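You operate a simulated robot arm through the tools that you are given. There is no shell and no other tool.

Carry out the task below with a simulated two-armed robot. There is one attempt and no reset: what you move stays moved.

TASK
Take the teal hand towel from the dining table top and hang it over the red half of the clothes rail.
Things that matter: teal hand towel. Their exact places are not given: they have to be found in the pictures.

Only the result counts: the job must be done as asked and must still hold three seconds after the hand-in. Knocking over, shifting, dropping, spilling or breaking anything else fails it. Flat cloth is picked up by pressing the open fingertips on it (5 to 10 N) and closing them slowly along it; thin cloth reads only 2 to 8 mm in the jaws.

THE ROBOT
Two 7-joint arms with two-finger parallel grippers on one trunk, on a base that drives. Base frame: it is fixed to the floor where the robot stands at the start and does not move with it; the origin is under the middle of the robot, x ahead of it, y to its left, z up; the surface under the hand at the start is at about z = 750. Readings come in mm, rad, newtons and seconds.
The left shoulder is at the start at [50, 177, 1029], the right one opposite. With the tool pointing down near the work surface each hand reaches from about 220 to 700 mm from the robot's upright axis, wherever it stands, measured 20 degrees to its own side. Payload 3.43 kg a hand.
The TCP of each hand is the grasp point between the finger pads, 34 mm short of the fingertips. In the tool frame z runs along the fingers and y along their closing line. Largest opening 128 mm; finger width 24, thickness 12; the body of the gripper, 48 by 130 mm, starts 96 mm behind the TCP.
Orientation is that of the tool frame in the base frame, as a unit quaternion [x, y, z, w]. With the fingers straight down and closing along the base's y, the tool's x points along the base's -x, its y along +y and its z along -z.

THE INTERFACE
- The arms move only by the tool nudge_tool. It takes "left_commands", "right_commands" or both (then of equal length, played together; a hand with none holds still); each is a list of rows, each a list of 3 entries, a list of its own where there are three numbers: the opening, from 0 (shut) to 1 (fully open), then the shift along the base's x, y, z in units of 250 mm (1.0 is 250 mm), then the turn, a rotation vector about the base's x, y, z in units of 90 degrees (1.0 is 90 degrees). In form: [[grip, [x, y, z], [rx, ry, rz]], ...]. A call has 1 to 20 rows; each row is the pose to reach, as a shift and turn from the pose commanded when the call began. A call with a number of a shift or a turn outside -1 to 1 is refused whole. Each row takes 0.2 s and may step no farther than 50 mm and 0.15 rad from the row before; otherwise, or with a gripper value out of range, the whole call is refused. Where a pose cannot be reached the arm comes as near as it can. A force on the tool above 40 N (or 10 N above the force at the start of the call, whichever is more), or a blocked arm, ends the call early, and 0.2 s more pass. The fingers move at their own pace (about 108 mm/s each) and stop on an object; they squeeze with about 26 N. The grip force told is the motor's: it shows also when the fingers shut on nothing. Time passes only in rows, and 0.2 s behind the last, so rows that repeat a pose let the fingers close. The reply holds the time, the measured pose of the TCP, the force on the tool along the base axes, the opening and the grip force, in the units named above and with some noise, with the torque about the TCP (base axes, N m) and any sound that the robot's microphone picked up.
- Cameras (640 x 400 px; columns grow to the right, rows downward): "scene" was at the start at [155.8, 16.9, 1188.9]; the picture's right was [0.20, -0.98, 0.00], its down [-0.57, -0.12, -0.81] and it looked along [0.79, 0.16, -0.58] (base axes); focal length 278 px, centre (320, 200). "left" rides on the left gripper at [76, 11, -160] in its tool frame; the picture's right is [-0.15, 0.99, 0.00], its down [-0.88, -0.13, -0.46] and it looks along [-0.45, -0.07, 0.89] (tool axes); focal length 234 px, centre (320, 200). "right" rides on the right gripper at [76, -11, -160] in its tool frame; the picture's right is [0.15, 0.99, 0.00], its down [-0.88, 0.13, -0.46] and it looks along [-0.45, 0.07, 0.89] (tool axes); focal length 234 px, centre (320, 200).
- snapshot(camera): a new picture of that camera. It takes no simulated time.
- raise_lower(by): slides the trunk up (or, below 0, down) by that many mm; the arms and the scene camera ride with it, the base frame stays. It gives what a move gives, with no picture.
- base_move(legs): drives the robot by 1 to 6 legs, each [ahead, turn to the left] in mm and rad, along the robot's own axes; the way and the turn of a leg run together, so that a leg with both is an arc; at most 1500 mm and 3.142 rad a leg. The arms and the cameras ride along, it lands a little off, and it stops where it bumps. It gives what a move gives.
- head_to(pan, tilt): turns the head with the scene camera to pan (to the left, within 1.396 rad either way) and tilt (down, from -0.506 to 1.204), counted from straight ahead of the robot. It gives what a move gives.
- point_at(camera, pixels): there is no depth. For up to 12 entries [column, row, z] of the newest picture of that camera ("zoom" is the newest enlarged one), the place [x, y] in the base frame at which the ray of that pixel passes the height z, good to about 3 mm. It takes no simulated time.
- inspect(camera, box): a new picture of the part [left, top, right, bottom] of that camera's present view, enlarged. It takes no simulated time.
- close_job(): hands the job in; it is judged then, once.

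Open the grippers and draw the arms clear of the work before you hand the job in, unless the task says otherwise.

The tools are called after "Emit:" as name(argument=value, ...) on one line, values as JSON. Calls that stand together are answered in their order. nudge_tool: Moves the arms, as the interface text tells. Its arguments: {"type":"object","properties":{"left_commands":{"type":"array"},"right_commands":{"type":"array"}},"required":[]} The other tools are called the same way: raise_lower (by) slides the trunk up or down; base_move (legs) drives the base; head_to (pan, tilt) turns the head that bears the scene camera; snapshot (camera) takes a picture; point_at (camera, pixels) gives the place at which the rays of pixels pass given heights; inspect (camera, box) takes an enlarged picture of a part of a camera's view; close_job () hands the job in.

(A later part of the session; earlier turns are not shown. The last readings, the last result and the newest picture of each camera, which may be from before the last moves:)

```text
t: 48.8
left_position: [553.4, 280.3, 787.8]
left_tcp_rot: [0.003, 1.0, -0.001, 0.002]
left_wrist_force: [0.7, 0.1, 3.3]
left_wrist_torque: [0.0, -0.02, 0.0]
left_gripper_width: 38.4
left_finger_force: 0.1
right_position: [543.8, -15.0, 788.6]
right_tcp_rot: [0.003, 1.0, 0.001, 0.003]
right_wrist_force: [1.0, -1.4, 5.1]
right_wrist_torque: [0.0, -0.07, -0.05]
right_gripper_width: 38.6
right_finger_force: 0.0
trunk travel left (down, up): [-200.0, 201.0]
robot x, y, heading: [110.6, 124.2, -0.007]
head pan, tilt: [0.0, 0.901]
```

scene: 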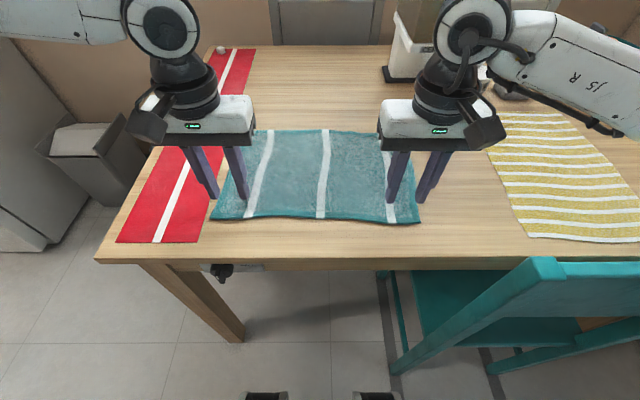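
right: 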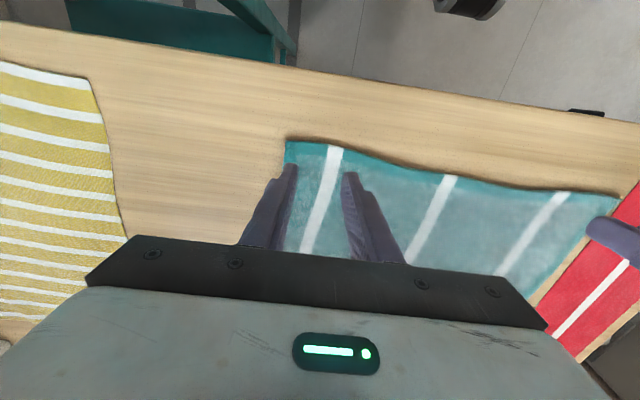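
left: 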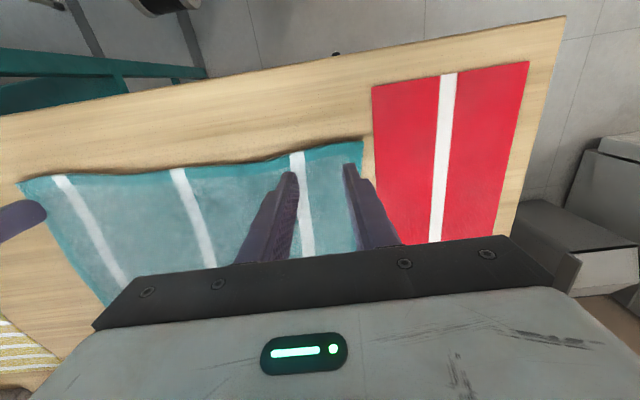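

Contact: 3.3 N left, 5.1 N right. I press about 2 mm more on the left, 1 mm on the right, and close the fingers slowly.

Emit:
nudge_tool(left_commands=[[0.3, [0, 0, -0.008], [0, 0, 0]], [0.24, [0, 0, -0.008], [0, 0, 0]], [0.18, [0, 0, -0.008], [0, 0, 0]], [0.12, [0, 0, -0.008], [0, 0, 0]], [0.06, [0, 0, -0.008], [0, 0, 0]], [0.0, [0, 0, -0.008], [0, 0, 0]], [0.0, [0, 0, -0.008], [0, 0, 0]], [0.0, [0, 0, -0.008], [0, 0, 0]]], right_commands=[[0.3, [0, 0, -0.006], [0, 0, 0]], [0.24, [0, 0, -0.006], [0, 0, 0]], [0.18, [0, 0, -0.006], [0, 0, 0]], [0.12, [0, 0, -0.006], [0, 0, 0]], [0.06, [0, 0, -0.006], [0, 0, 0]], [0.0, [0, 0, -0.006], [0, 0, 0]], [0.0, [0, 0, -0.006], [0, 0, 0]], [0.0, [0, 0, -0.006], [0, 0, 0]]])

Emit:
snapshot(camera="left")

Emit:
snapshot(camera="right")

```text
t: 50.5
left_position: [551.8, 280.3, 787.1]
left_tcp_rot: [0.004, 1.0, -0.003, 0.002]
left_wrist_force: [0.0, -9.7, 11.0]
left_wrist_torque: [-0.32, 0.01, -0.04]
left_gripper_width: 4.2
left_finger_force: 26.4
right_position: [541.9, -13.7, 786.3]
right_tcp_rot: [0.003, 1.0, 0.001, 0.003]
right_wrist_force: [1.0, 10.6, 18.5]
right_wrist_torque: [0.29, -0.06, 0.04]
right_gripper_width: 4.3
right_finger_force: 26.4
trunk travel left (down, up): [-200.0, 201.0]
robot x, y, heading: [106.4, 127.6, -0.002]
head pan, tilt: [0.0, 0.901]
```

```text
taken
```

left: 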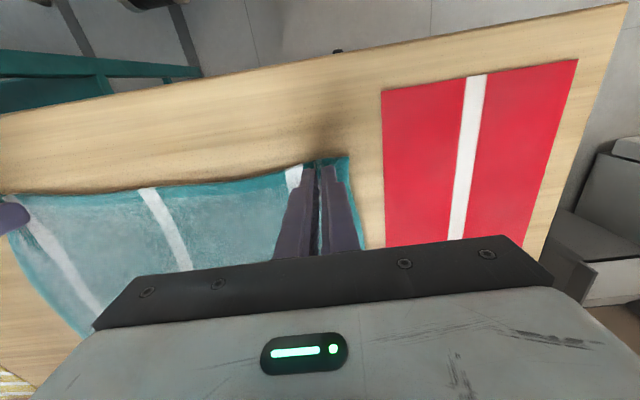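

```text
taken
```

right: 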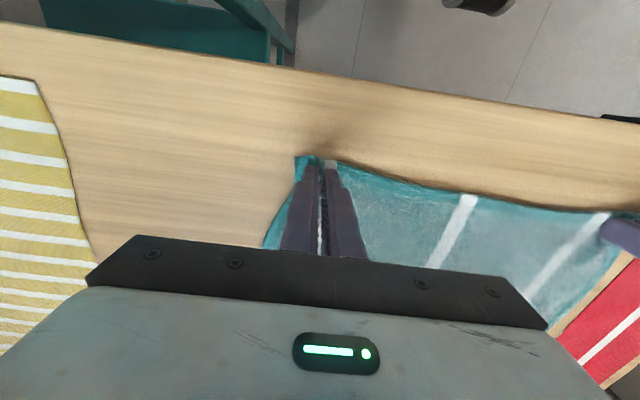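

Both jaws read 4.2 mm with 26 N: cloth is held. I lift the near edge and carry it in an arc over toward the far edge.

Emit:
nudge_tool(left_commands=[[0, [0, -0.012, 0.12], [0, 0, 0]], [0, [0, -0.016, 0.28], [0, 0, 0]], [0, [0.1, -0.016, 0.4], [0, 0, 0]], [0, [0.24, -0.016, 0.45], [0, 0, 0]], [0, [0.4, -0.016, 0.45], [0, 0, 0]], [0, [0.56, -0.016, 0.42], [0, 0, 0]], [0, [0.7, -0.016, 0.34], [0, 0, 0]], [0, [0.7, -0.016, 0.34], [0, 0, 0]]], right_commands=[[0, [0, 0.012, 0.12], [0, 0, 0]], [0, [0, 0.016, 0.28], [0, 0, 0]], [0, [0.1, 0.016, 0.4], [0, 0, 0]], [0, [0.24, 0.016, 0.45], [0, 0, 0]], [0, [0.4, 0.016, 0.45], [0, 0, 0]], [0, [0.56, 0.016, 0.42], [0, 0, 0]], [0, [0.7, 0.016, 0.34], [0, 0, 0]], [0, [0.7, 0.016, 0.34], [0, 0, 0]]])

Emit:
snapshot(camera="scene")

Emit:
snapshot(camera="right")

```text
t: 52.0
left_position: [634.9, 309.3, 893.5]
left_tcp_rot: [0.011, 1.0, -0.017, 0.006]
left_wrist_force: [3.5, -21.6, -1.2]
left_wrist_torque: [-0.73, -0.13, -0.05]
left_gripper_width: 4.2
left_finger_force: 26.5
left hand out of reach, approached as far as the arm can: row 4, 5, 6, 7
right_position: [682.3, 4.6, 890.3]
right_tcp_rot: [-0.014, 1.0, 0.015, -0.001]
right_wrist_force: [-3.5, 20.5, 0.8]
right_wrist_torque: [0.76, 0.08, 0.0]
right_gripper_width: 4.1
right_finger_force: 26.3
trunk travel left (down, up): [-200.0, 201.0]
robot x, y, heading: [103.9, 129.4, -0.003]
head pan, tilt: [0.0, 0.901]
stopped in row 7 (left hand): the force on the tool passed its limit at 41 N (the readings are from after the stop); the commanded pose is now the measured one
```

```text
taken
```

scene: 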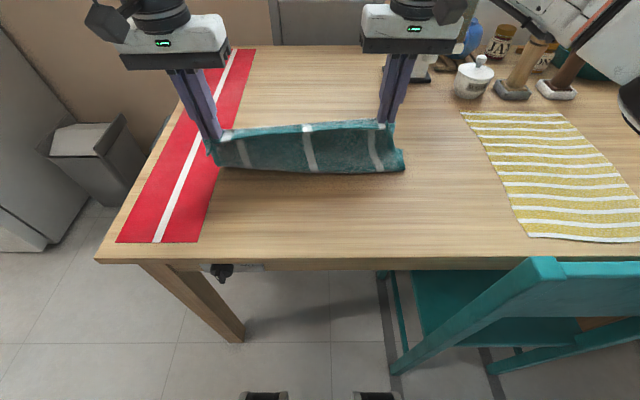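

```text
taken
```

right: 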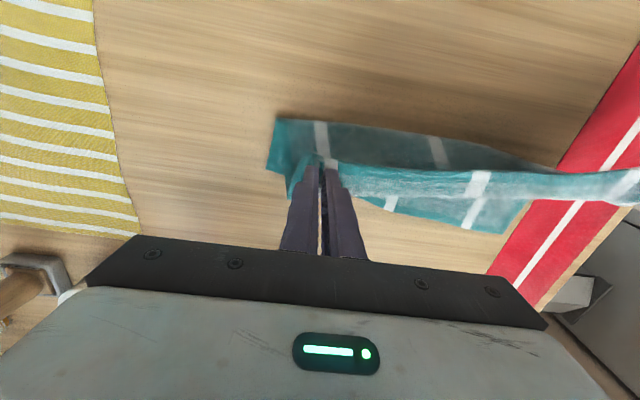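

The left hand ran out of reach at x≈635 and the cloth was pulled taut (21 N), but both jaws still hold 4.2 mm. I relax: bring the hands back to x≈638, spacing ≈290 mm, and lower to z≈850.

Emit:
nudge_tool(left_commands=[[0, [0.0, -0.02, 0.0], [0, 0, 0]], [0, [0.01, -0.06, -0.06], [0, 0, 0]], [0, [0.02, -0.1, -0.12], [0, 0, 0]], [0, [0.02, -0.116, -0.172], [0, 0, 0]], [0, [0.02, -0.116, -0.172], [0, 0, 0]]], right_commands=[[0, [-0.05, 0.03, 0.0], [0, 0, 0]], [0, [-0.1, 0.0, -0.06], [0, 0, 0]], [0, [-0.15, -0.03, -0.12], [0, 0, 0]], [0, [-0.2, -0.06, -0.16], [0, 0, 0]], [0, [-0.2, -0.06, -0.16], [0, 0, 0]]])

Emit:
snapshot(camera="scene")

Emit:
snapshot(camera="right")

Emit:
snapshot(camera="left")

```text
t: 53.2
left_position: [620.0, 302.0, 856.9]
left_tcp_rot: [0.01, 1.0, -0.017, 0.006]
left_wrist_force: [1.6, -29.3, -0.9]
left_wrist_torque: [-1.05, -0.05, -0.09]
left_gripper_width: 4.7
left_finger_force: 26.3
left hand out of reach, approached as far as the arm can: row 1, 2, 3, 4, 5
right_position: [633.2, -11.5, 850.0]
right_tcp_rot: [-0.012, 1.0, 0.016, 0.001]
right_wrist_force: [-0.8, 30.2, 1.0]
right_wrist_torque: [1.09, 0.03, 0.05]
right_gripper_width: 4.6
right_finger_force: 25.9
trunk travel left (down, up): [-200.0, 201.0]
robot x, y, heading: [106.7, 127.8, -0.003]
head pan, tilt: [0.0, 0.901]
```

```text
taken
```

scene: 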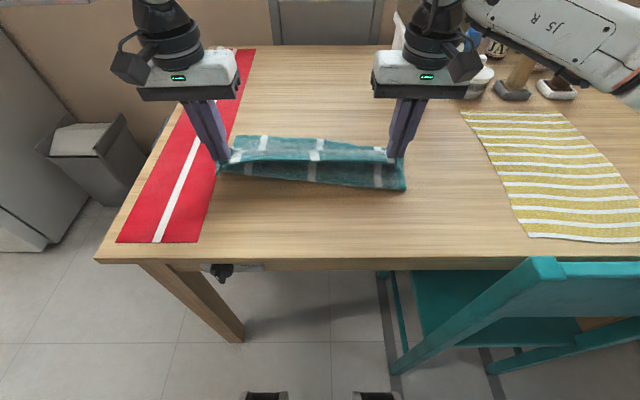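

```text
taken
```

right: 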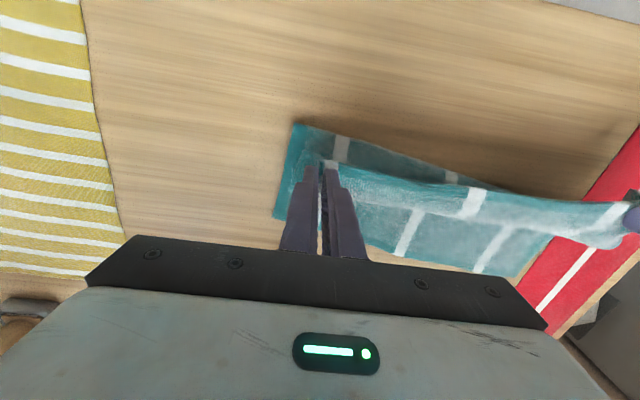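

```text
taken
```

left: 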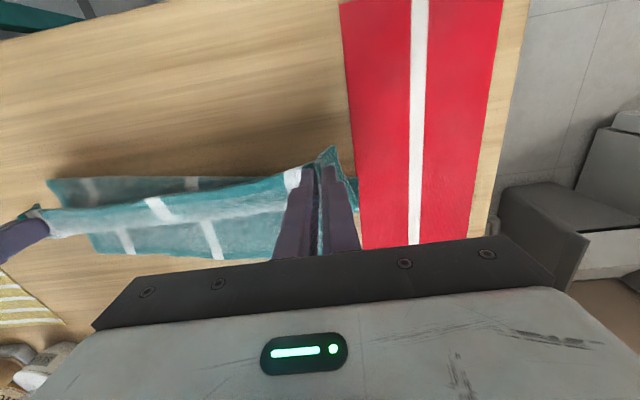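

Left is held off at (620,302) and the tension is 30 N, so I relax it by moving the right hand 22 mm toward the left. I also check where the far edge now lies.

Emit:
nudge_tool(right_commands=[[0, [-0.01, 0.05, 0.0], [0, 0, 0]], [0, [-0.03, 0.09, 0.0], [0, 0, 0]], [0, [-0.03, 0.09, 0.0], [0, 0, 0]]])

Emit:
snapshot(camera="right")

Emit:
point_at(camera="right", pixels=[[275, 218, 753], [370, 243, 753], [480, 272, 753], [525, 275, 753], [293, 125, 753], [580, 195, 753]])

Emit:
snapshot(camera="left")

```text
t: 54.0
left_position: [622.0, 306.0, 856.5]
left_tcp_rot: [0.007, 1.0, -0.012, 0.006]
left_wrist_force: [0.0, -10.8, 0.0]
left_wrist_torque: [-0.39, -0.02, 0.0]
left_gripper_width: 4.0
left_finger_force: 25.9
right_position: [626.0, 4.7, 849.6]
right_tcp_rot: [-0.007, 1.0, 0.01, -0.001]
right_wrist_force: [0.1, 11.0, -1.0]
right_wrist_torque: [0.38, -0.02, -0.02]
right_gripper_width: 4.0
right_finger_force: 25.7
trunk travel left (down, up): [-200.0, 201.0]
robot x, y, heading: [104.6, 127.8, -0.006]
head pan, tilt: [0.0, 0.901]
```

```text
taken
```

right: 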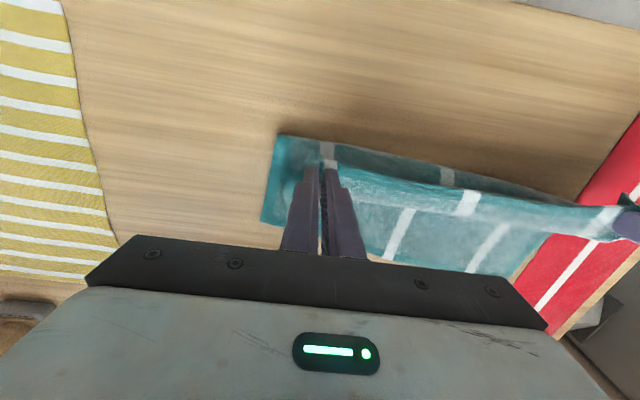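

```text
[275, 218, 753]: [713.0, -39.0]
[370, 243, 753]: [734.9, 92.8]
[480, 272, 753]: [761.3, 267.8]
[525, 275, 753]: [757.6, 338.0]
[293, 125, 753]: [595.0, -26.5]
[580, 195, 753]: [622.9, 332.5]
```

```text
taken
```

left: 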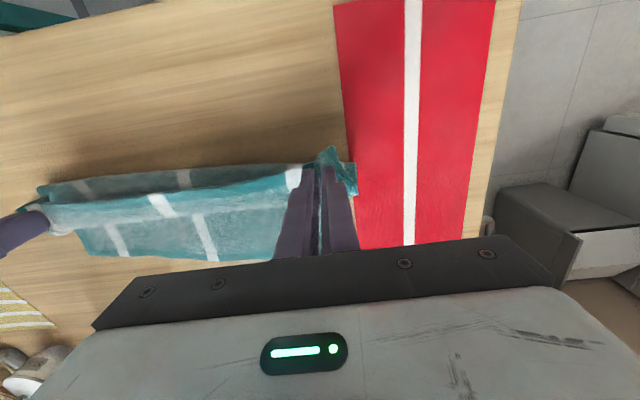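

Tension is down to 11 N. Instead of reaching further I drive the base 90 mm ahead (base front stays clear of the chair leg), which carries the held edge toward the far edge.

Emit:
base_move(legs=[[90, 0.0]])

Emit:
snapshot(camera="scene")

Emit:
snapshot(camera="right")

Emit:
snapshot(camera="left")

```text
t: 55.1
left_position: [708.3, 304.8, 856.0]
left_tcp_rot: [0.007, 1.0, -0.012, 0.006]
left_wrist_force: [0.0, -9.8, -1.0]
left_wrist_torque: [-0.32, 0.0, -0.02]
left_gripper_width: 3.8
left_finger_force: 26.1
right_position: [715.6, 4.5, 848.9]
right_tcp_rot: [-0.008, 1.0, 0.009, 0.0]
right_wrist_force: [-0.4, 8.7, 0.0]
right_wrist_torque: [0.35, -0.01, -0.01]
right_gripper_width: 3.8
right_finger_force: 26.4
trunk travel left (down, up): [-200.0, 201.0]
robot x, y, heading: [192.9, 130.3, -0.005]
head pan, tilt: [0.0, 0.901]
```

```text
taken
```

scene: 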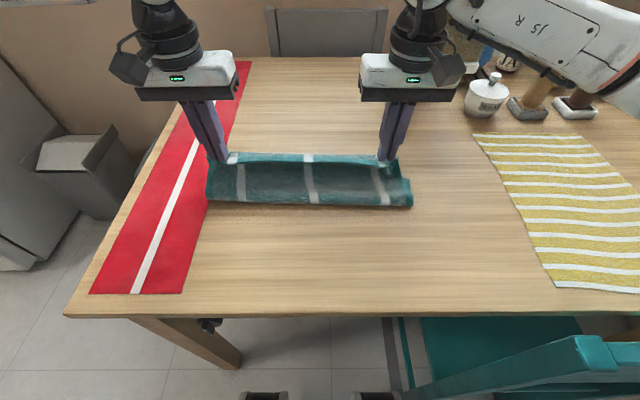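

```text
taken
```

right: 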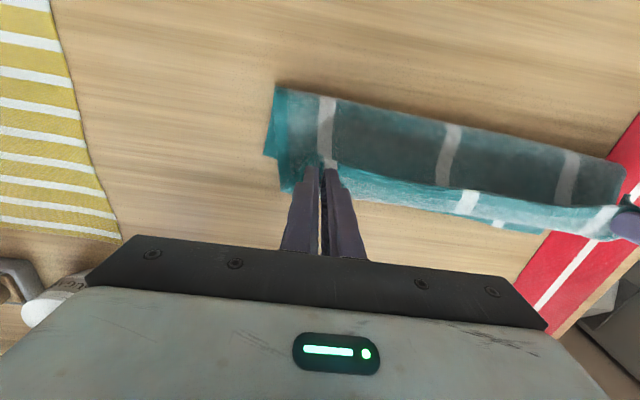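

```text
taken
```

left: 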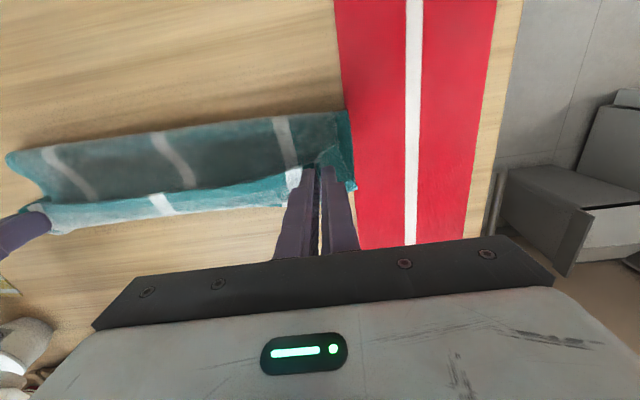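

The towel is now doubled: the bulge (fold) faces me and the held edge is near the far edge. I measure both lines before lowering.

Emit:
point_at(camera="right", pixels=[[287, 190, 753], [495, 228, 753], [520, 233, 753], [277, 84, 753], [277, 84, 780], [620, 165, 753], [620, 165, 780], [267, 155, 753]])

Emit:
point_at(camera="left", pixels=[[345, 112, 753], [345, 112, 780], [8, 155, 753], [8, 155, 780], [355, 186, 753]])

Emit:
point_at(camera="scene", pixels=[[207, 200, 753], [412, 206, 753], [412, 180, 753]])

```text
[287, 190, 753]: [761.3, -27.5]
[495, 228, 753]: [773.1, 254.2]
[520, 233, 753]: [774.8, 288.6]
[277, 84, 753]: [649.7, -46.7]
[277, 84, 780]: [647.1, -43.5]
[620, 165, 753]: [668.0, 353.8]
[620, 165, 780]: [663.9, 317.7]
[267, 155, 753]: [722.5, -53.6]
```

```text
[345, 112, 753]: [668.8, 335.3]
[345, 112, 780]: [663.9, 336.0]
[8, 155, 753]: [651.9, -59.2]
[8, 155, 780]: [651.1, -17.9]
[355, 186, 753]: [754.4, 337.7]
```

```text
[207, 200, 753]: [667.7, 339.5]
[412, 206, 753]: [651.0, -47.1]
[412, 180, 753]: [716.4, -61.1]
```

Fold line is at x≈650–668 and the far edge at x≈770, a clean half fold. I lower both hands to z≈795 while going ~40 mm further, lowering first because reach grows with it.

Emit:
nudge_tool(left_commands=[[0, [0.02, 0, -0.08], [0, 0, 0]], [0, [0.06, 0, -0.16], [0, 0, 0]], [0, [0.11, 0, -0.21], [0, 0, 0]], [0, [0.16, 0, -0.24], [0, 0, 0]], [0, [0.16, 0, -0.24], [0, 0, 0]]], right_commands=[[0, [0.02, 0, -0.07], [0, 0, 0]], [0, [0.05, 0, -0.14], [0, 0, 0]], [0, [0.08, 0, -0.18], [0, 0, 0]], [0, [0.12, 0, -0.21], [0, 0, 0]], [0, [0.12, 0, -0.21], [0, 0, 0]]])

Emit:
snapshot(camera="scene")

Emit:
snapshot(camera="right")

Emit:
snapshot(camera="left")

```text
t: 56.3
left_position: [720.0, 324.4, 810.4]
left_tcp_rot: [0.009, 1.0, -0.02, 0.008]
left_wrist_force: [1.7, -30.7, -1.2]
left_wrist_torque: [-1.04, -0.06, -0.1]
left_gripper_width: 4.8
left_finger_force: 25.9
left hand out of reach, approached as far as the arm can: row 1, 2, 3, 4, 5
right_position: [742.2, 11.9, 798.9]
right_tcp_rot: [-0.012, 1.0, 0.015, -0.001]
right_wrist_force: [-3.0, 30.2, 1.8]
right_wrist_torque: [1.08, 0.13, 0.04]
right_gripper_width: 4.6
right_finger_force: 26.7
trunk travel left (down, up): [-200.0, 201.0]
robot x, y, heading: [196.4, 129.0, -0.01]
head pan, tilt: [0.0, 0.901]
```

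```text
taken
```

scene: 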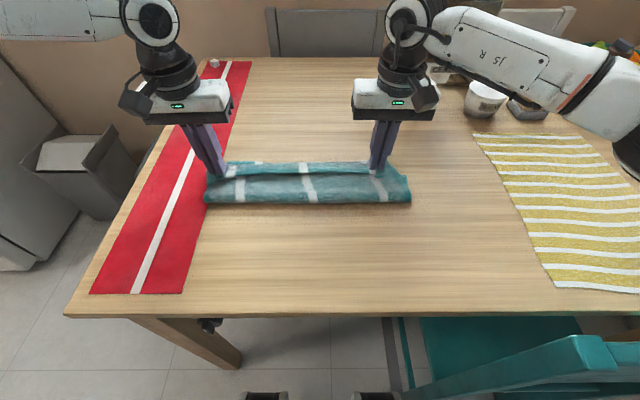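

```text
taken
```

right: 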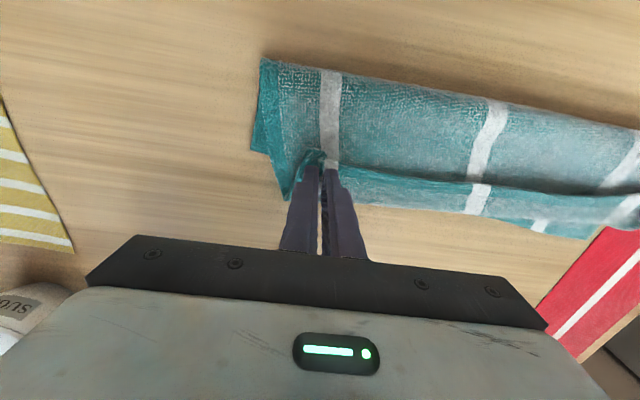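

```text
taken
```

left: 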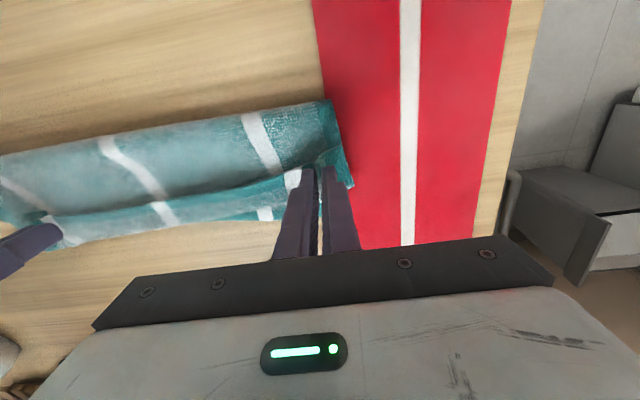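

The left arm is again at its limit at (720,324,810), stretching the towel (30 N). I relax by moving the right hand 18 mm toward the left, lower the left as far as possible, then open both.

Emit:
nudge_tool(left_commands=[[0, [0, 0, 0], [0, 0, 0]], [0, [-0.02, 0, -0.03], [0, 0, 0]], [0, [-0.04, 0.0, -0.06], [0, 0, 0]], [0, [-0.04, 0.0, -0.06], [0, 0, 0]]], right_commands=[[0, [0, 0.04, 0], [0, 0, 0]], [0, [0, 0.08, -0.01], [0, 0, 0]], [0, [0, 0.1, -0.02], [0, 0, 0]], [0, [0, 0.1, -0.02], [0, 0, 0]]])

```text
t: 57.3
left_position: [709.4, 328.7, 795.9]
left_tcp_rot: [0.007, 1.0, -0.011, 0.007]
left_wrist_force: [3.1, -9.4, 4.5]
left_wrist_torque: [-0.37, -0.11, -0.02]
left_gripper_width: 3.9
left_finger_force: 26.2
right_position: [743.8, 30.4, 794.9]
right_tcp_rot: [-0.008, 1.0, 0.01, 0.001]
right_wrist_force: [-1.4, 7.4, 8.1]
right_wrist_torque: [0.28, 0.01, 0.05]
right_gripper_width: 3.8
right_finger_force: 26.0
trunk travel left (down, up): [-200.0, 201.0]
robot x, y, heading: [191.7, 124.2, -0.007]
head pan, tilt: [0.0, 0.901]
```

Held edge is now down over the far edge. The towel's left end slightly overlaps the red runner, so before letting go I lift 8 mm and turn the base −0.06 rad, which shifts the towel ~30 mm away from the runner.

Emit:
nudge_tool(left_commands=[[0, [0, 0, 0.04], [0, 0, 0]], [0, [0, 0, 0.05], [0, 0, 0]]], right_commands=[[0, [0, 0, 0.04], [0, 0, 0]], [0, [0, 0, 0.05], [0, 0, 0]]])

Emit:
base_move(legs=[[0, -0.06]])

Emit:
snapshot(camera="scene")

Emit:
snapshot(camera="left")

```text
t: 57.9
left_position: [709.6, 327.8, 806.4]
left_tcp_rot: [0.008, 1.0, -0.011, 0.006]
left_wrist_force: [1.2, -9.2, 0.6]
left_wrist_torque: [-0.28, -0.05, -0.04]
left_gripper_width: 4.2
left_finger_force: 25.5
right_position: [744.3, 31.4, 804.6]
right_tcp_rot: [-0.008, 1.0, 0.01, -0.001]
right_wrist_force: [-0.6, 8.9, 0.1]
right_wrist_torque: [0.28, 0.09, 0.04]
right_gripper_width: 3.7
right_finger_force: 26.1
trunk travel left (down, up): [-200.0, 201.0]
robot x, y, heading: [192.5, 128.9, -0.005]
head pan, tilt: [0.0, 0.901]
```

```text
t: 58.8
left_position: [720.6, 296.9, 805.5]
left_tcp_rot: [0.037, 0.999, -0.012, 0.005]
left_wrist_force: [0.8, -10.0, 1.3]
left_wrist_torque: [-0.33, -0.03, 0.03]
left_gripper_width: 4.2
left_finger_force: 26.4
right_position: [737.2, -1.3, 805.2]
right_tcp_rot: [0.021, 1.0, 0.01, -0.001]
right_wrist_force: [-0.4, 8.4, 0.0]
right_wrist_torque: [0.32, -0.01, 0.07]
right_gripper_width: 3.8
right_finger_force: 26.2
trunk travel left (down, up): [-200.0, 201.0]
robot x, y, heading: [190.6, 127.5, -0.068]
head pan, tilt: [0.0, 0.901]
```

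```text
taken
```

scene: 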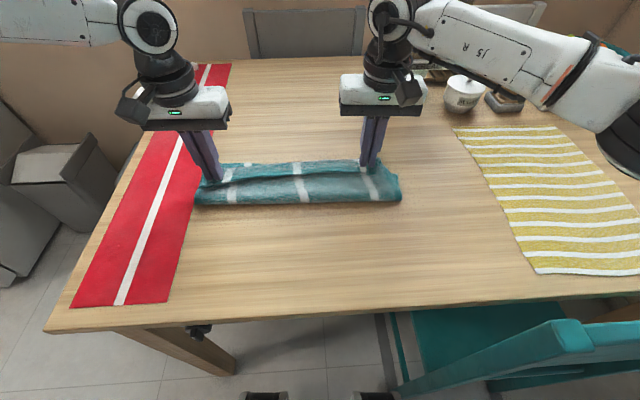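

```text
taken
```

left: 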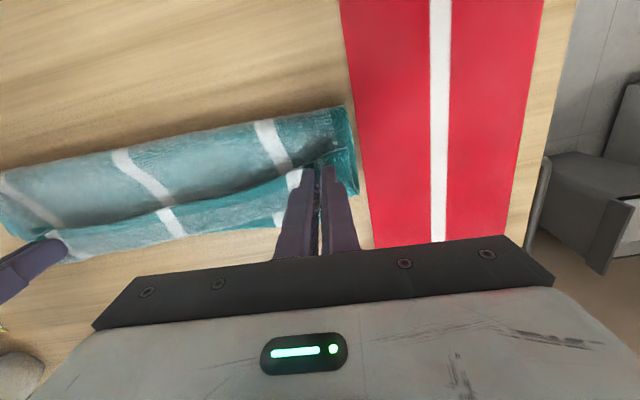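

The towel has moved clear of the runner. I lower both hands 11 mm, open the jaws slightly and lift straight up.

Emit:
nudge_tool(left_commands=[[0, [0, 0, -0.03], [0, 0, 0]], [0, [0, 0, -0.044], [0, 0, 0]], [0.06, [0, 0, -0.044], [0, 0, 0]], [0.14, [0, 0, -0.044], [0, 0, 0]], [0.2, [0, 0, -0.044], [0, 0, 0]], [0.2, [0, 0, 0.05], [0, 0, 0]], [0.2, [0, 0, 0.2], [0, 0, 0]], [0.2, [0, 0, 0.38], [0, 0, 0]], [0.2, [0, 0, 0.5], [0, 0, 0]]], right_commands=[[0, [0, 0, -0.03], [0, 0, 0]], [0, [0, 0, -0.044], [0, 0, 0]], [0.06, [0, 0, -0.044], [0, 0, 0]], [0.14, [0, 0, -0.044], [0, 0, 0]], [0.2, [0, 0, -0.044], [0, 0, 0]], [0.2, [0, 0, 0.05], [0, 0, 0]], [0.2, [0, 0, 0.2], [0, 0, 0]], [0.2, [0, 0, 0.38], [0, 0, 0]], [0.2, [0, 0, 0.5], [0, 0, 0]]])

Emit:
snapshot(camera="scene")

Emit:
snapshot(camera="right")

Emit:
snapshot(camera="left")

```text
t: 60.8
left_position: [719.6, 297.2, 929.5]
left_tcp_rot: [0.038, 0.999, -0.012, 0.005]
left_wrist_force: [0.4, -0.3, -0.6]
left_wrist_torque: [-0.06, 0.0, 0.01]
left_gripper_width: 25.5
left_finger_force: 0.1
right_position: [737.6, -0.7, 930.2]
right_tcp_rot: [0.021, 1.0, 0.01, 0.001]
right_wrist_force: [-0.3, 1.2, 0.1]
right_wrist_torque: [0.01, 0.01, -0.01]
right_gripper_width: 25.6
right_finger_force: 0.1
trunk travel left (down, up): [-200.0, 201.0]
robot x, y, heading: [194.7, 130.2, -0.064]
head pan, tilt: [0.0, 0.901]
```

```text
taken
```

scene: 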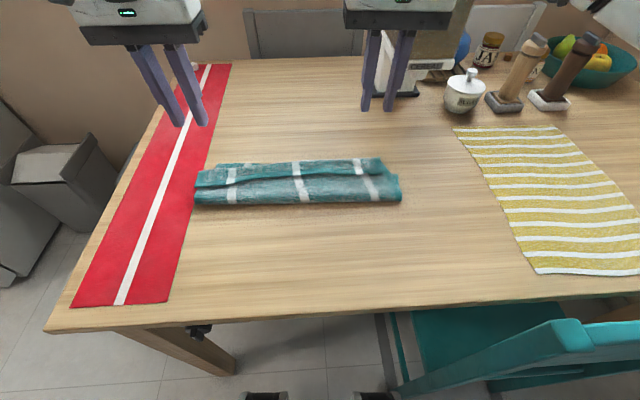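

```text
taken
```

right: 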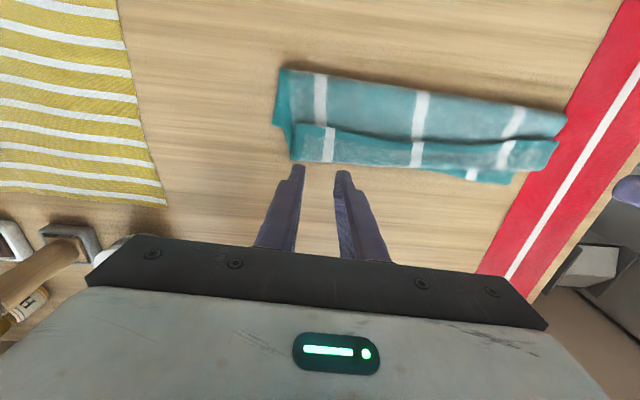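

```text
taken
```

left: 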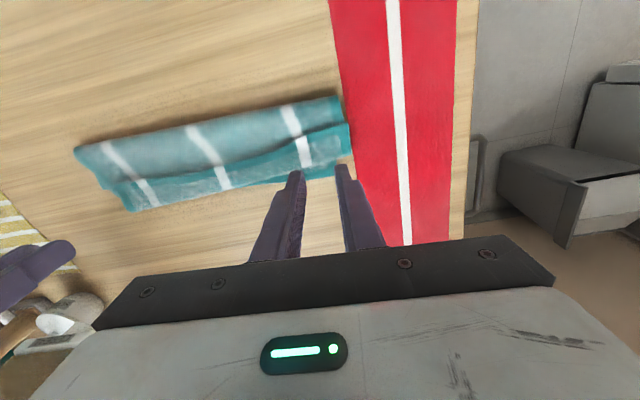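

The towel is now a folded strip. I measure its outline from both wrist cameras and the scene camera.

Emit:
point_at(camera="right", pixels=[[287, 68, 758], [567, 115, 758], [274, 125, 758], [295, 160, 758], [508, 184, 758], [557, 145, 758], [415, 130, 758]])

Emit:
point_at(camera="left", pixels=[[340, 96, 758], [73, 148, 758], [134, 212, 758], [352, 150, 758]])

Emit:
inspect(camera="scene", box=[180, 130, 420, 230])

Emit:
point_at(camera="scene", pixels=[[195, 205, 758], [402, 199, 758], [196, 172, 758], [383, 158, 758], [218, 163, 758]])

```text
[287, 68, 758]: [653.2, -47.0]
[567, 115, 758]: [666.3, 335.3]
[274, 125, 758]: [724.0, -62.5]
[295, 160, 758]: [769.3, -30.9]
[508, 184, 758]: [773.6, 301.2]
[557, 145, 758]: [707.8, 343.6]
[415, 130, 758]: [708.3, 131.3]
```

```text
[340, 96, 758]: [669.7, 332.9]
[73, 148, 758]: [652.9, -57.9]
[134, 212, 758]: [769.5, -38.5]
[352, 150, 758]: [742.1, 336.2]
```

```text
2.67 times, centred on (300, 180) of scene
```

zoom: 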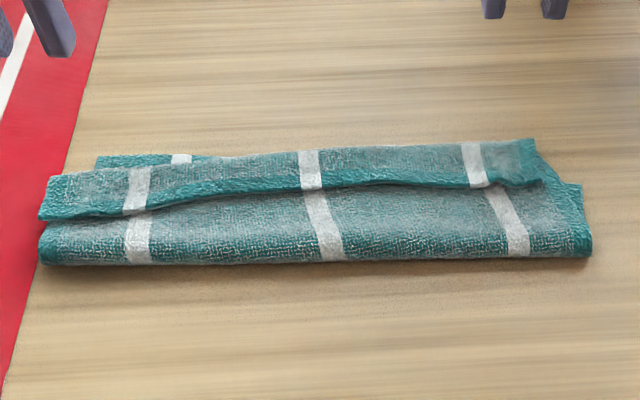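

```text
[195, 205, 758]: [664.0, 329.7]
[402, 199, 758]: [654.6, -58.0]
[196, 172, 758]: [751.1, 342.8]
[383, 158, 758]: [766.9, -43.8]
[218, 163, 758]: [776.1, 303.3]
```

The strip is about 390 mm long (y −55…335) and 112 mm wide (x 655…772). I turn both grippers by 90° (closing along x) over the strip's ends, at z≈900, to gather each end across its whole width.

Emit:
nudge_tool(left_commands=[[0.5, [0, 0, -0.01], [0, 0, 0.0909]], [1, [0, 0, -0.02], [0, 0, 0.1818]], [1, [0, 0, -0.03], [0, 0, 0.2727]], [1, [0, 0, -0.04], [0, 0, 0.3636]], [1, [0, 0, -0.05], [0, 0, 0.4545]], [1, [0, 0, -0.06], [0, 0, 0.5454]], [1, [0, 0, -0.07], [0, 0, 0.6363]], [1, [0, 0, -0.08], [0, 0, 0.7272]], [1, [0, 0, -0.09], [0, 0, 0.8181]], [1, [0, 0, -0.1], [0, 0, 0.909]], [1, [0, 0, -0.12], [0, 0, 1.0]]], right_commands=[[0.5, [-0.01, -0.01, -0.01], [0, 0, -0.0909]], [1, [-0.02, -0.02, -0.02], [0, 0, -0.1818]], [1, [-0.03, -0.03, -0.03], [0, 0, -0.2727]], [1, [-0.04, -0.04, -0.04], [0, 0, -0.3636]], [1, [-0.05, -0.05, -0.05], [0, 0, -0.4545]], [1, [-0.06, -0.06, -0.06], [0, 0, -0.5454]], [1, [-0.07, -0.07, -0.07], [0, 0, -0.6363]], [1, [-0.08, -0.08, -0.08], [0, 0, -0.7272]], [1, [-0.09, -0.09, -0.09], [0, 0, -0.8181]], [1, [-0.1, -0.1, -0.1], [0, 0, -0.909]], [1, [-0.106, -0.1, -0.12], [0, 0, -1.0]]])

Emit:
snapshot(camera="scene")

Emit:
snapshot(camera="right")

Emit:
snapshot(camera="left")

```text
t: 63.1
left_position: [720.1, 296.3, 900.5]
left_tcp_rot: [-0.68, 0.733, -0.005, 0.012]
left_wrist_force: [-0.1, -0.4, 0.4]
left_wrist_torque: [-0.02, 0.01, -0.02]
left_gripper_width: 128.2
left_finger_force: 0.1
right_position: [710.4, -26.5, 898.4]
right_tcp_rot: [0.722, 0.691, 0.007, 0.008]
right_wrist_force: [-0.6, 0.2, 0.6]
right_wrist_torque: [0.01, 0.04, -0.01]
right_gripper_width: 127.7
right_finger_force: 0.0
trunk travel left (down, up): [-200.0, 201.0]
robot x, y, heading: [192.9, 126.6, -0.068]
head pan, tilt: [0.0, 0.901]
```

```text
taken
```

scene: 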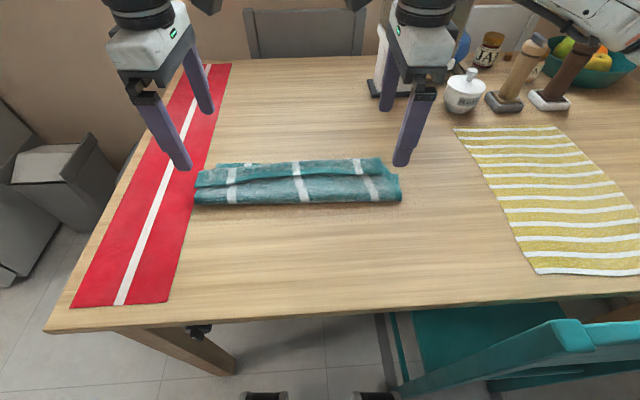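

```text
taken
```

right: 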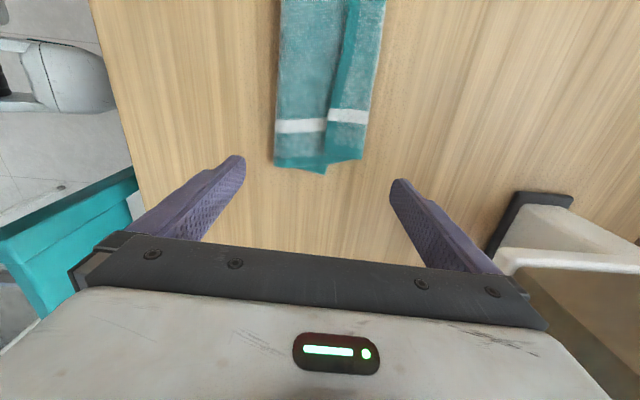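

```text
taken
```

left: 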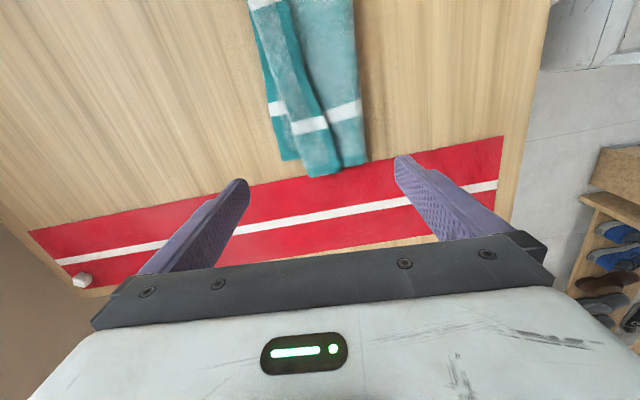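

The turned jaws straddle the strip ends well. Before picking I test whether the arms can take the pose needed at the rail: right hand far ahead and tilted 45°, left hand near, both about 120 mm above shoulder height.

Emit:
nudge_tool(left_commands=[[1, [-0.056, -0.052, 0.1], [0, 0, 0]], [1, [-0.112, -0.104, 0.2], [0, 0, 0]], [1, [-0.168, -0.156, 0.3], [0, 0, 0]], [1, [-0.224, -0.208, 0.4], [0, 0, 0]], [1, [-0.28, -0.26, 0.5], [0, 0, 0]], [1, [-0.336, -0.312, 0.6], [0, 0, 0]], [1, [-0.392, -0.364, 0.7], [0, 0, 0]], [1, [-0.448, -0.416, 0.8], [0, 0, 0]], [1, [-0.504, -0.468, 0.9], [0, 0, 0]], [1, [-0.56, -0.52, 1.0], [0, 0, 0]], [1, [-0.56, -0.52, 1.0], [0, 0, 0]]], right_commands=[[1, [0.047, 0.02, 0.1], [0, -0.05, 0]], [1, [0.094, 0.04, 0.2], [0, -0.1, 0]], [1, [0.141, 0.06, 0.3], [0, -0.15, 0]], [1, [0.188, 0.08, 0.4], [0, -0.2, 0]], [1, [0.236, 0.1, 0.5], [0, -0.25, 0]], [1, [0.283, 0.12, 0.6], [0, -0.3, 0]], [1, [0.33, 0.14, 0.7], [0, -0.35, 0]], [1, [0.377, 0.16, 0.8], [0, -0.4, 0]], [1, [0.424, 0.18, 0.9], [0, -0.45, 0]], [1, [0.472, 0.2, 1.0], [0, -0.5, 0]], [1, [0.472, 0.2, 1.0], [0, -0.5, 0]]])

Emit:
snapshot(camera="scene")

```text
t: 65.5
left_position: [560.3, 255.9, 1115.1]
left_tcp_rot: [-0.68, 0.734, -0.005, 0.011]
left_wrist_force: [0.1, 0.3, -0.8]
left_wrist_torque: [0.0, -0.01, 0.04]
left_gripper_width: 127.8
left_finger_force: 0.0
left hand out of reach, approached as far as the arm can: row 4, 5, 6, 7, 8, 9, 10, 11
right_position: [828.4, 23.5, 1150.0]
right_tcp_rot: [0.664, 0.637, 0.283, 0.272]
right_wrist_force: [-0.1, -0.1, 0.1]
right_wrist_torque: [-0.03, -0.03, 0.02]
right_gripper_width: 127.7
right_finger_force: 0.0
trunk travel left (down, up): [-200.0, 201.0]
robot x, y, heading: [193.7, 125.4, -0.063]
head pan, tilt: [0.0, 0.901]
```

```text
taken
```

scene: 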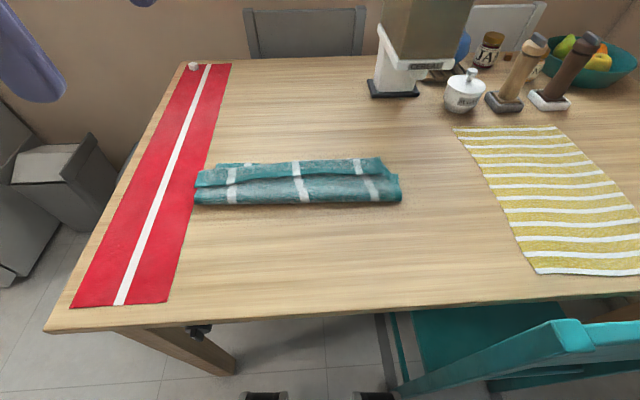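

The right arm reaches its far pose, but the left cannot go further inward than about 130 mm left of centre. I test the alternative: right hand crossing to ~100 mm left of centre at 670 mm ahead, left hand near at ~150 mm.

Emit:
nudge_tool(left_commands=[[1, [0, 0.04, 0.0], [0, 0, 0]], [1, [0, 0.08, 0.04], [0, 0, 0]], [1, [0, 0.08, 0.1], [0, 0, 0]], [1, [0, 0.08, 0.14], [0, 0, 0]], [1, [0, 0.08, 0.18], [0, 0, 0]], [1, [0, 0.08, 0.22], [0, 0, 0]]], right_commands=[[1, [0.03, 0.13, 0.02], [0, 0, 0]], [1, [0.06, 0.26, 0.04], [0, 0, 0]], [1, [0.09, 0.39, 0.06], [0, 0, 0]], [1, [0.12, 0.52, 0.08], [0, 0, 0]], [1, [0.164, 0.64, 0.12], [0, 0, 0]], [1, [0.164, 0.64, 0.12], [0, 0, 0]]])

```text
t: 67.2
left_position: [556.1, 283.9, 1162.9]
left_tcp_rot: [-0.68, 0.733, -0.006, 0.012]
left_wrist_force: [0.5, -0.2, 0.5]
left_wrist_torque: [-0.01, 0.01, 0.01]
left_gripper_width: 128.0
left_finger_force: 0.0
left hand out of reach, approached as far as the arm can: row 6
right_position: [880.9, 79.6, 1175.5]
right_tcp_rot: [0.708, 0.591, 0.286, 0.259]
right_wrist_force: [-0.6, -0.5, 0.1]
right_wrist_torque: [0.0, -0.02, 0.0]
right_gripper_width: 128.0
right_finger_force: 0.2
right hand out of reach, approached as far as the arm can: row 4, 5, 6
trunk travel left (down, up): [-200.0, 201.0]
robot x, y, heading: [194.9, 129.5, -0.065]
head pan, tilt: [0.0, 0.901]
stopped in row 6 (right hand): the arm was blocked; the commanded pose is now the measured one
```

Left arm works only ≥ ~19° to its side, right only up to straight ahead, so at the rail I'll use the right arm alone: the strip hung from one end and laid over the bar. To make it narrow enough for the 108 mm hanger gap I'll fold it once more; I back up 60 mm and turn slightly right so both hands reach.

Emit:
base_move(legs=[[-60, 0], [0, -0.13]])

Emit:
nudge_tool(left_commands=[[0.6, [0, 0, -0.1], [0, 0, -0.0909]], [0.3, [0, 0, -0.2], [0, 0, -0.1818]], [0.3, [0, 0, -0.3], [0, 0, -0.2727]], [0.3, [0, 0, -0.4], [0, 0, -0.3636]], [0.3, [0, 0, -0.5], [0, 0, -0.4545]], [0.3, [0, 0, -0.6], [0, 0, -0.5454]], [0.3, [0, 0, -0.7], [0, 0, -0.6363]], [0.3, [0, 0, -0.8], [0, 0, -0.7272]], [0.3, [0, 0, -0.9], [0, 0, -0.8181]], [0.3, [0, 0, -0.95], [0, 0, -0.909]], [0.3, [0, 0, -0.95], [0, 0, -0.95]]], right_commands=[[0.6, [-0.05, 0, -0.09], [0, 0.05, 0]], [0.3, [-0.1, 0, -0.18], [0, 0.1, 0]], [0.3, [-0.15, 0, -0.27], [0, 0.15, 0]], [0.3, [-0.2, 0, -0.36], [0, 0.2, 0]], [0.3, [-0.25, 0, -0.45], [0, 0.25, 0]], [0.3, [-0.3, 0, -0.54], [0, 0.3, 0]], [0.3, [-0.35, 0, -0.63], [0, 0.35, 0]], [0.3, [-0.4, 0, -0.72], [0, 0.4, 0]], [0.3, [-0.45, 0, -0.81], [0, 0.45, 0]], [0.3, [-0.5, 0, -0.9], [0, 0.5, 0]], [0.3, [-0.5, 0, -0.9], [0, 0.5, 0]]])

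```text
t: 68.7
left_position: [512.2, 241.1, 1163.3]
left_tcp_rot: [-0.633, 0.774, -0.007, 0.013]
left_wrist_force: [-0.5, -0.1, 0.5]
left_wrist_torque: [-0.01, 0.01, -0.01]
left_gripper_width: 128.2
left_finger_force: 0.1
right_position: [808.3, -0.3, 1177.2]
right_tcp_rot: [0.741, 0.549, 0.269, 0.278]
right_wrist_force: [0.8, 0.4, 0.7]
right_wrist_torque: [0.0, -0.01, 0.02]
right_gripper_width: 128.0
right_finger_force: 0.0
trunk travel left (down, up): [-200.0, 201.0]
robot x, y, heading: [134.7, 129.6, -0.187]
head pan, tilt: [0.0, 0.901]
```

```text
t: 71.1
left_position: [512.7, 240.3, 924.6]
left_tcp_rot: [0.062, 0.998, -0.012, 0.004]
left_wrist_force: [-0.1, 0.1, -0.1]
left_wrist_torque: [0.0, 0.01, -0.01]
left_gripper_width: 38.3
left_finger_force: 0.0
right_position: [683.4, 0.7, 952.4]
right_tcp_rot: [0.788, 0.613, -0.035, 0.046]
right_wrist_force: [0.0, 0.1, 0.0]
right_wrist_torque: [0.02, -0.01, -0.01]
right_gripper_width: 38.4
right_finger_force: 0.1
trunk travel left (down, up): [-200.0, 201.0]
robot x, y, heading: [133.6, 129.0, -0.19]
head pan, tilt: [0.0, 0.901]
```

I bring both hands above the near (folded) edge, turning the right gripper back in two parts.

Emit:
nudge_tool(left_commands=[[0.3, [0.1, 0.02, -0.02], [0, 0, 0.01]], [0.3, [0.22, 0.05, -0.06], [0, 0, 0.02]], [0.3, [0.34, 0.08, -0.09], [0, 0, 0.03]], [0.3, [0.46, 0.11, -0.12], [0, 0, 0.04]], [0.3, [0.58, 0.14, -0.15], [0, 0, 0.05]], [0.3, [0.677, 0.159, -0.178], [0, 0, 0.057]]], right_commands=[[0.3, [-0.007, -0.007, -0.05], [0.0044, 0.0055, 0.0945]], [0.3, [-0.014, -0.014, -0.1], [0.0087, 0.011, 0.189]], [0.3, [-0.021, -0.021, -0.15], [0.013, 0.0165, 0.2835]], [0.3, [-0.028, -0.028, -0.2], [0.0174, 0.022, 0.378]], [0.3, [-0.035, -0.035, -0.25], [0.0217, 0.0275, 0.4725]], [0.3, [-0.044, -0.043, -0.29], [0.0261, 0.033, 0.567]]])

Emit:
nudge_tool(right_commands=[[0.3, [0, 0, 0], [0.0044, 0.0055, 0.0945]], [0.3, [0, 0, 0], [0.0087, 0.011, 0.189]], [0.3, [0, 0, 0], [0.013, 0.0165, 0.2835]], [0.3, [0, 0, 0], [0.0174, 0.022, 0.378]], [0.3, [0, 0, 0], [0.0217, 0.0275, 0.4725]], [0.3, [0, 0, 0], [0.0261, 0.033, 0.567]], [0.3, [0, 0, 0], [0.0261, 0.033, 0.567]]])

Emit:
snapshot(camera="scene")

Emit:
snapshot(camera="right")

Emit:
snapshot(camera="left")

```text
t: 72.5
left_position: [683.1, 282.5, 880.0]
left_tcp_rot: [0.017, 1.0, -0.012, 0.005]
left_wrist_force: [-0.3, 0.1, -0.2]
left_wrist_torque: [-0.01, -0.01, 0.0]
left_gripper_width: 38.5
left_finger_force: 0.1
right_position: [672.4, -9.8, 878.5]
right_tcp_rot: [0.446, 0.894, -0.02, 0.026]
right_wrist_force: [0.1, -0.1, -0.1]
right_wrist_torque: [0.04, 0.03, -0.01]
right_gripper_width: 38.1
right_finger_force: 0.2
trunk travel left (down, up): [-200.0, 201.0]
robot x, y, heading: [130.3, 132.2, -0.187]
head pan, tilt: [0.0, 0.901]
```

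```text
t: 74.1
left_position: [682.3, 282.6, 881.1]
left_tcp_rot: [0.017, 1.0, -0.013, 0.005]
left_wrist_force: [-1.3, 0.5, -0.9]
left_wrist_torque: [0.01, 0.01, 0.01]
left_gripper_width: 38.4
left_finger_force: 0.0
right_position: [672.2, -10.3, 879.6]
right_tcp_rot: [0.017, 1.0, 0.001, 0.001]
right_wrist_force: [0.3, 0.5, -0.3]
right_wrist_torque: [0.03, 0.0, -0.02]
right_gripper_width: 38.4
right_finger_force: 0.2
trunk travel left (down, up): [-200.0, 201.0]
robot x, y, heading: [134.8, 130.7, -0.192]
head pan, tilt: [0.0, 0.901]
```

```text
taken
```

scene: 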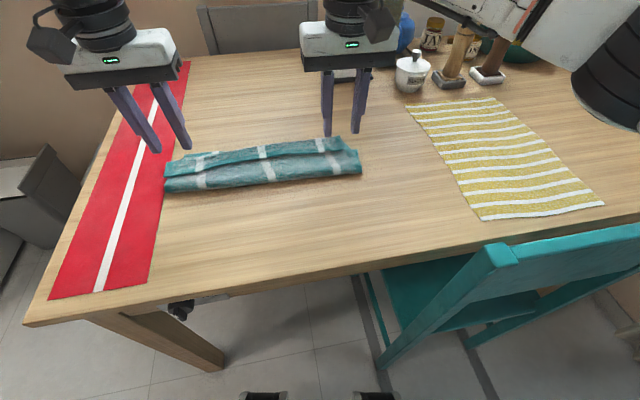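

```text
taken
```

right: 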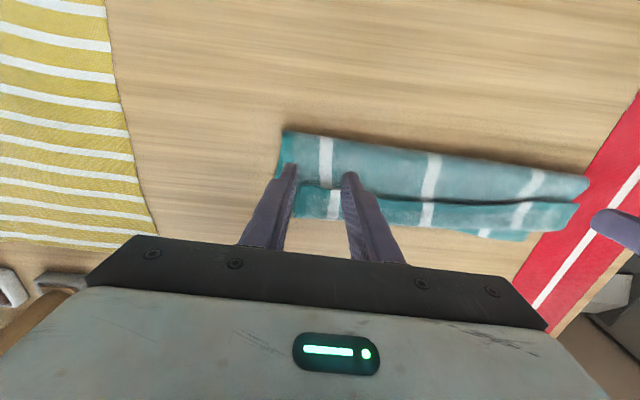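

```text
taken
```

left: 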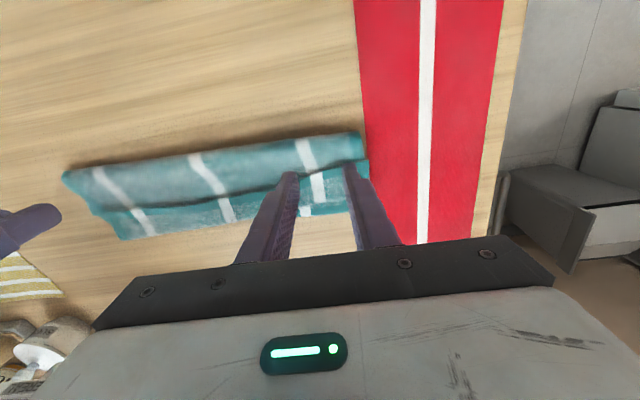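

I check the near edge position once more: right picture (285,130)…(590,182), left picture (62,172)…(360,132).

Emit:
point_at(camera="right", pixels=[[287, 130, 760], [340, 137, 760], [430, 150, 760], [590, 182, 760], [297, 213, 757], [577, 208, 760]])

Emit:
point_at(camera="left", pixels=[[62, 172, 760], [300, 139, 760], [360, 132, 760], [125, 240, 757], [350, 210, 757]])

```text
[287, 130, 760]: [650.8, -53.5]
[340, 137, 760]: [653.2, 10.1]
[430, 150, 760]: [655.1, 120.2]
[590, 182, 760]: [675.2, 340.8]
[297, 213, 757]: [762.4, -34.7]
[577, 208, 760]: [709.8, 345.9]
```

```text
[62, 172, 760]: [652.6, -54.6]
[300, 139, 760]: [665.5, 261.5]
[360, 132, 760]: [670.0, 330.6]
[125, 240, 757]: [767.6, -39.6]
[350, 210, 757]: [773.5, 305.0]
```

Hands are 18–20 mm inside the folded edge. I lower to just contact (cloth is doubled here, expect z≈790).

Emit:
nudge_tool(left_commands=[[0.3, [0, 0, -0.16], [0, 0, 0]], [0.3, [0, 0, -0.3], [0, 0, 0]], [0.3, [0, 0, -0.35], [0, 0, 0]], [0.3, [0, 0, -0.364], [0, 0, 0]], [0.3, [0, 0, -0.364], [0, 0, 0]]], right_commands=[[0.3, [0, 0, -0.16], [0, 0, 0]], [0.3, [0, 0, -0.3], [0, 0, 0]], [0.3, [0, 0, -0.345], [0, 0, 0]], [0.3, [0, 0, -0.358], [0, 0, 0]], [0.3, [0, 0, -0.358], [0, 0, 0]]])

```text
t: 75.3
left_position: [682.1, 282.4, 791.3]
left_tcp_rot: [0.017, 1.0, -0.012, 0.007]
left_wrist_force: [1.5, 1.7, 6.4]
left_wrist_torque: [0.11, -0.02, 0.02]
left_gripper_width: 38.6
left_finger_force: 0.1
right_position: [673.4, -10.9, 791.2]
right_tcp_rot: [0.018, 1.0, 0.001, 0.002]
right_wrist_force: [0.1, 0.5, 4.9]
right_wrist_torque: [-0.03, 0.02, 0.03]
right_gripper_width: 38.3
right_finger_force: 0.1
trunk travel left (down, up): [-200.0, 201.0]
robot x, y, heading: [134.5, 132.1, -0.19]
head pan, tilt: [0.0, 0.901]
```

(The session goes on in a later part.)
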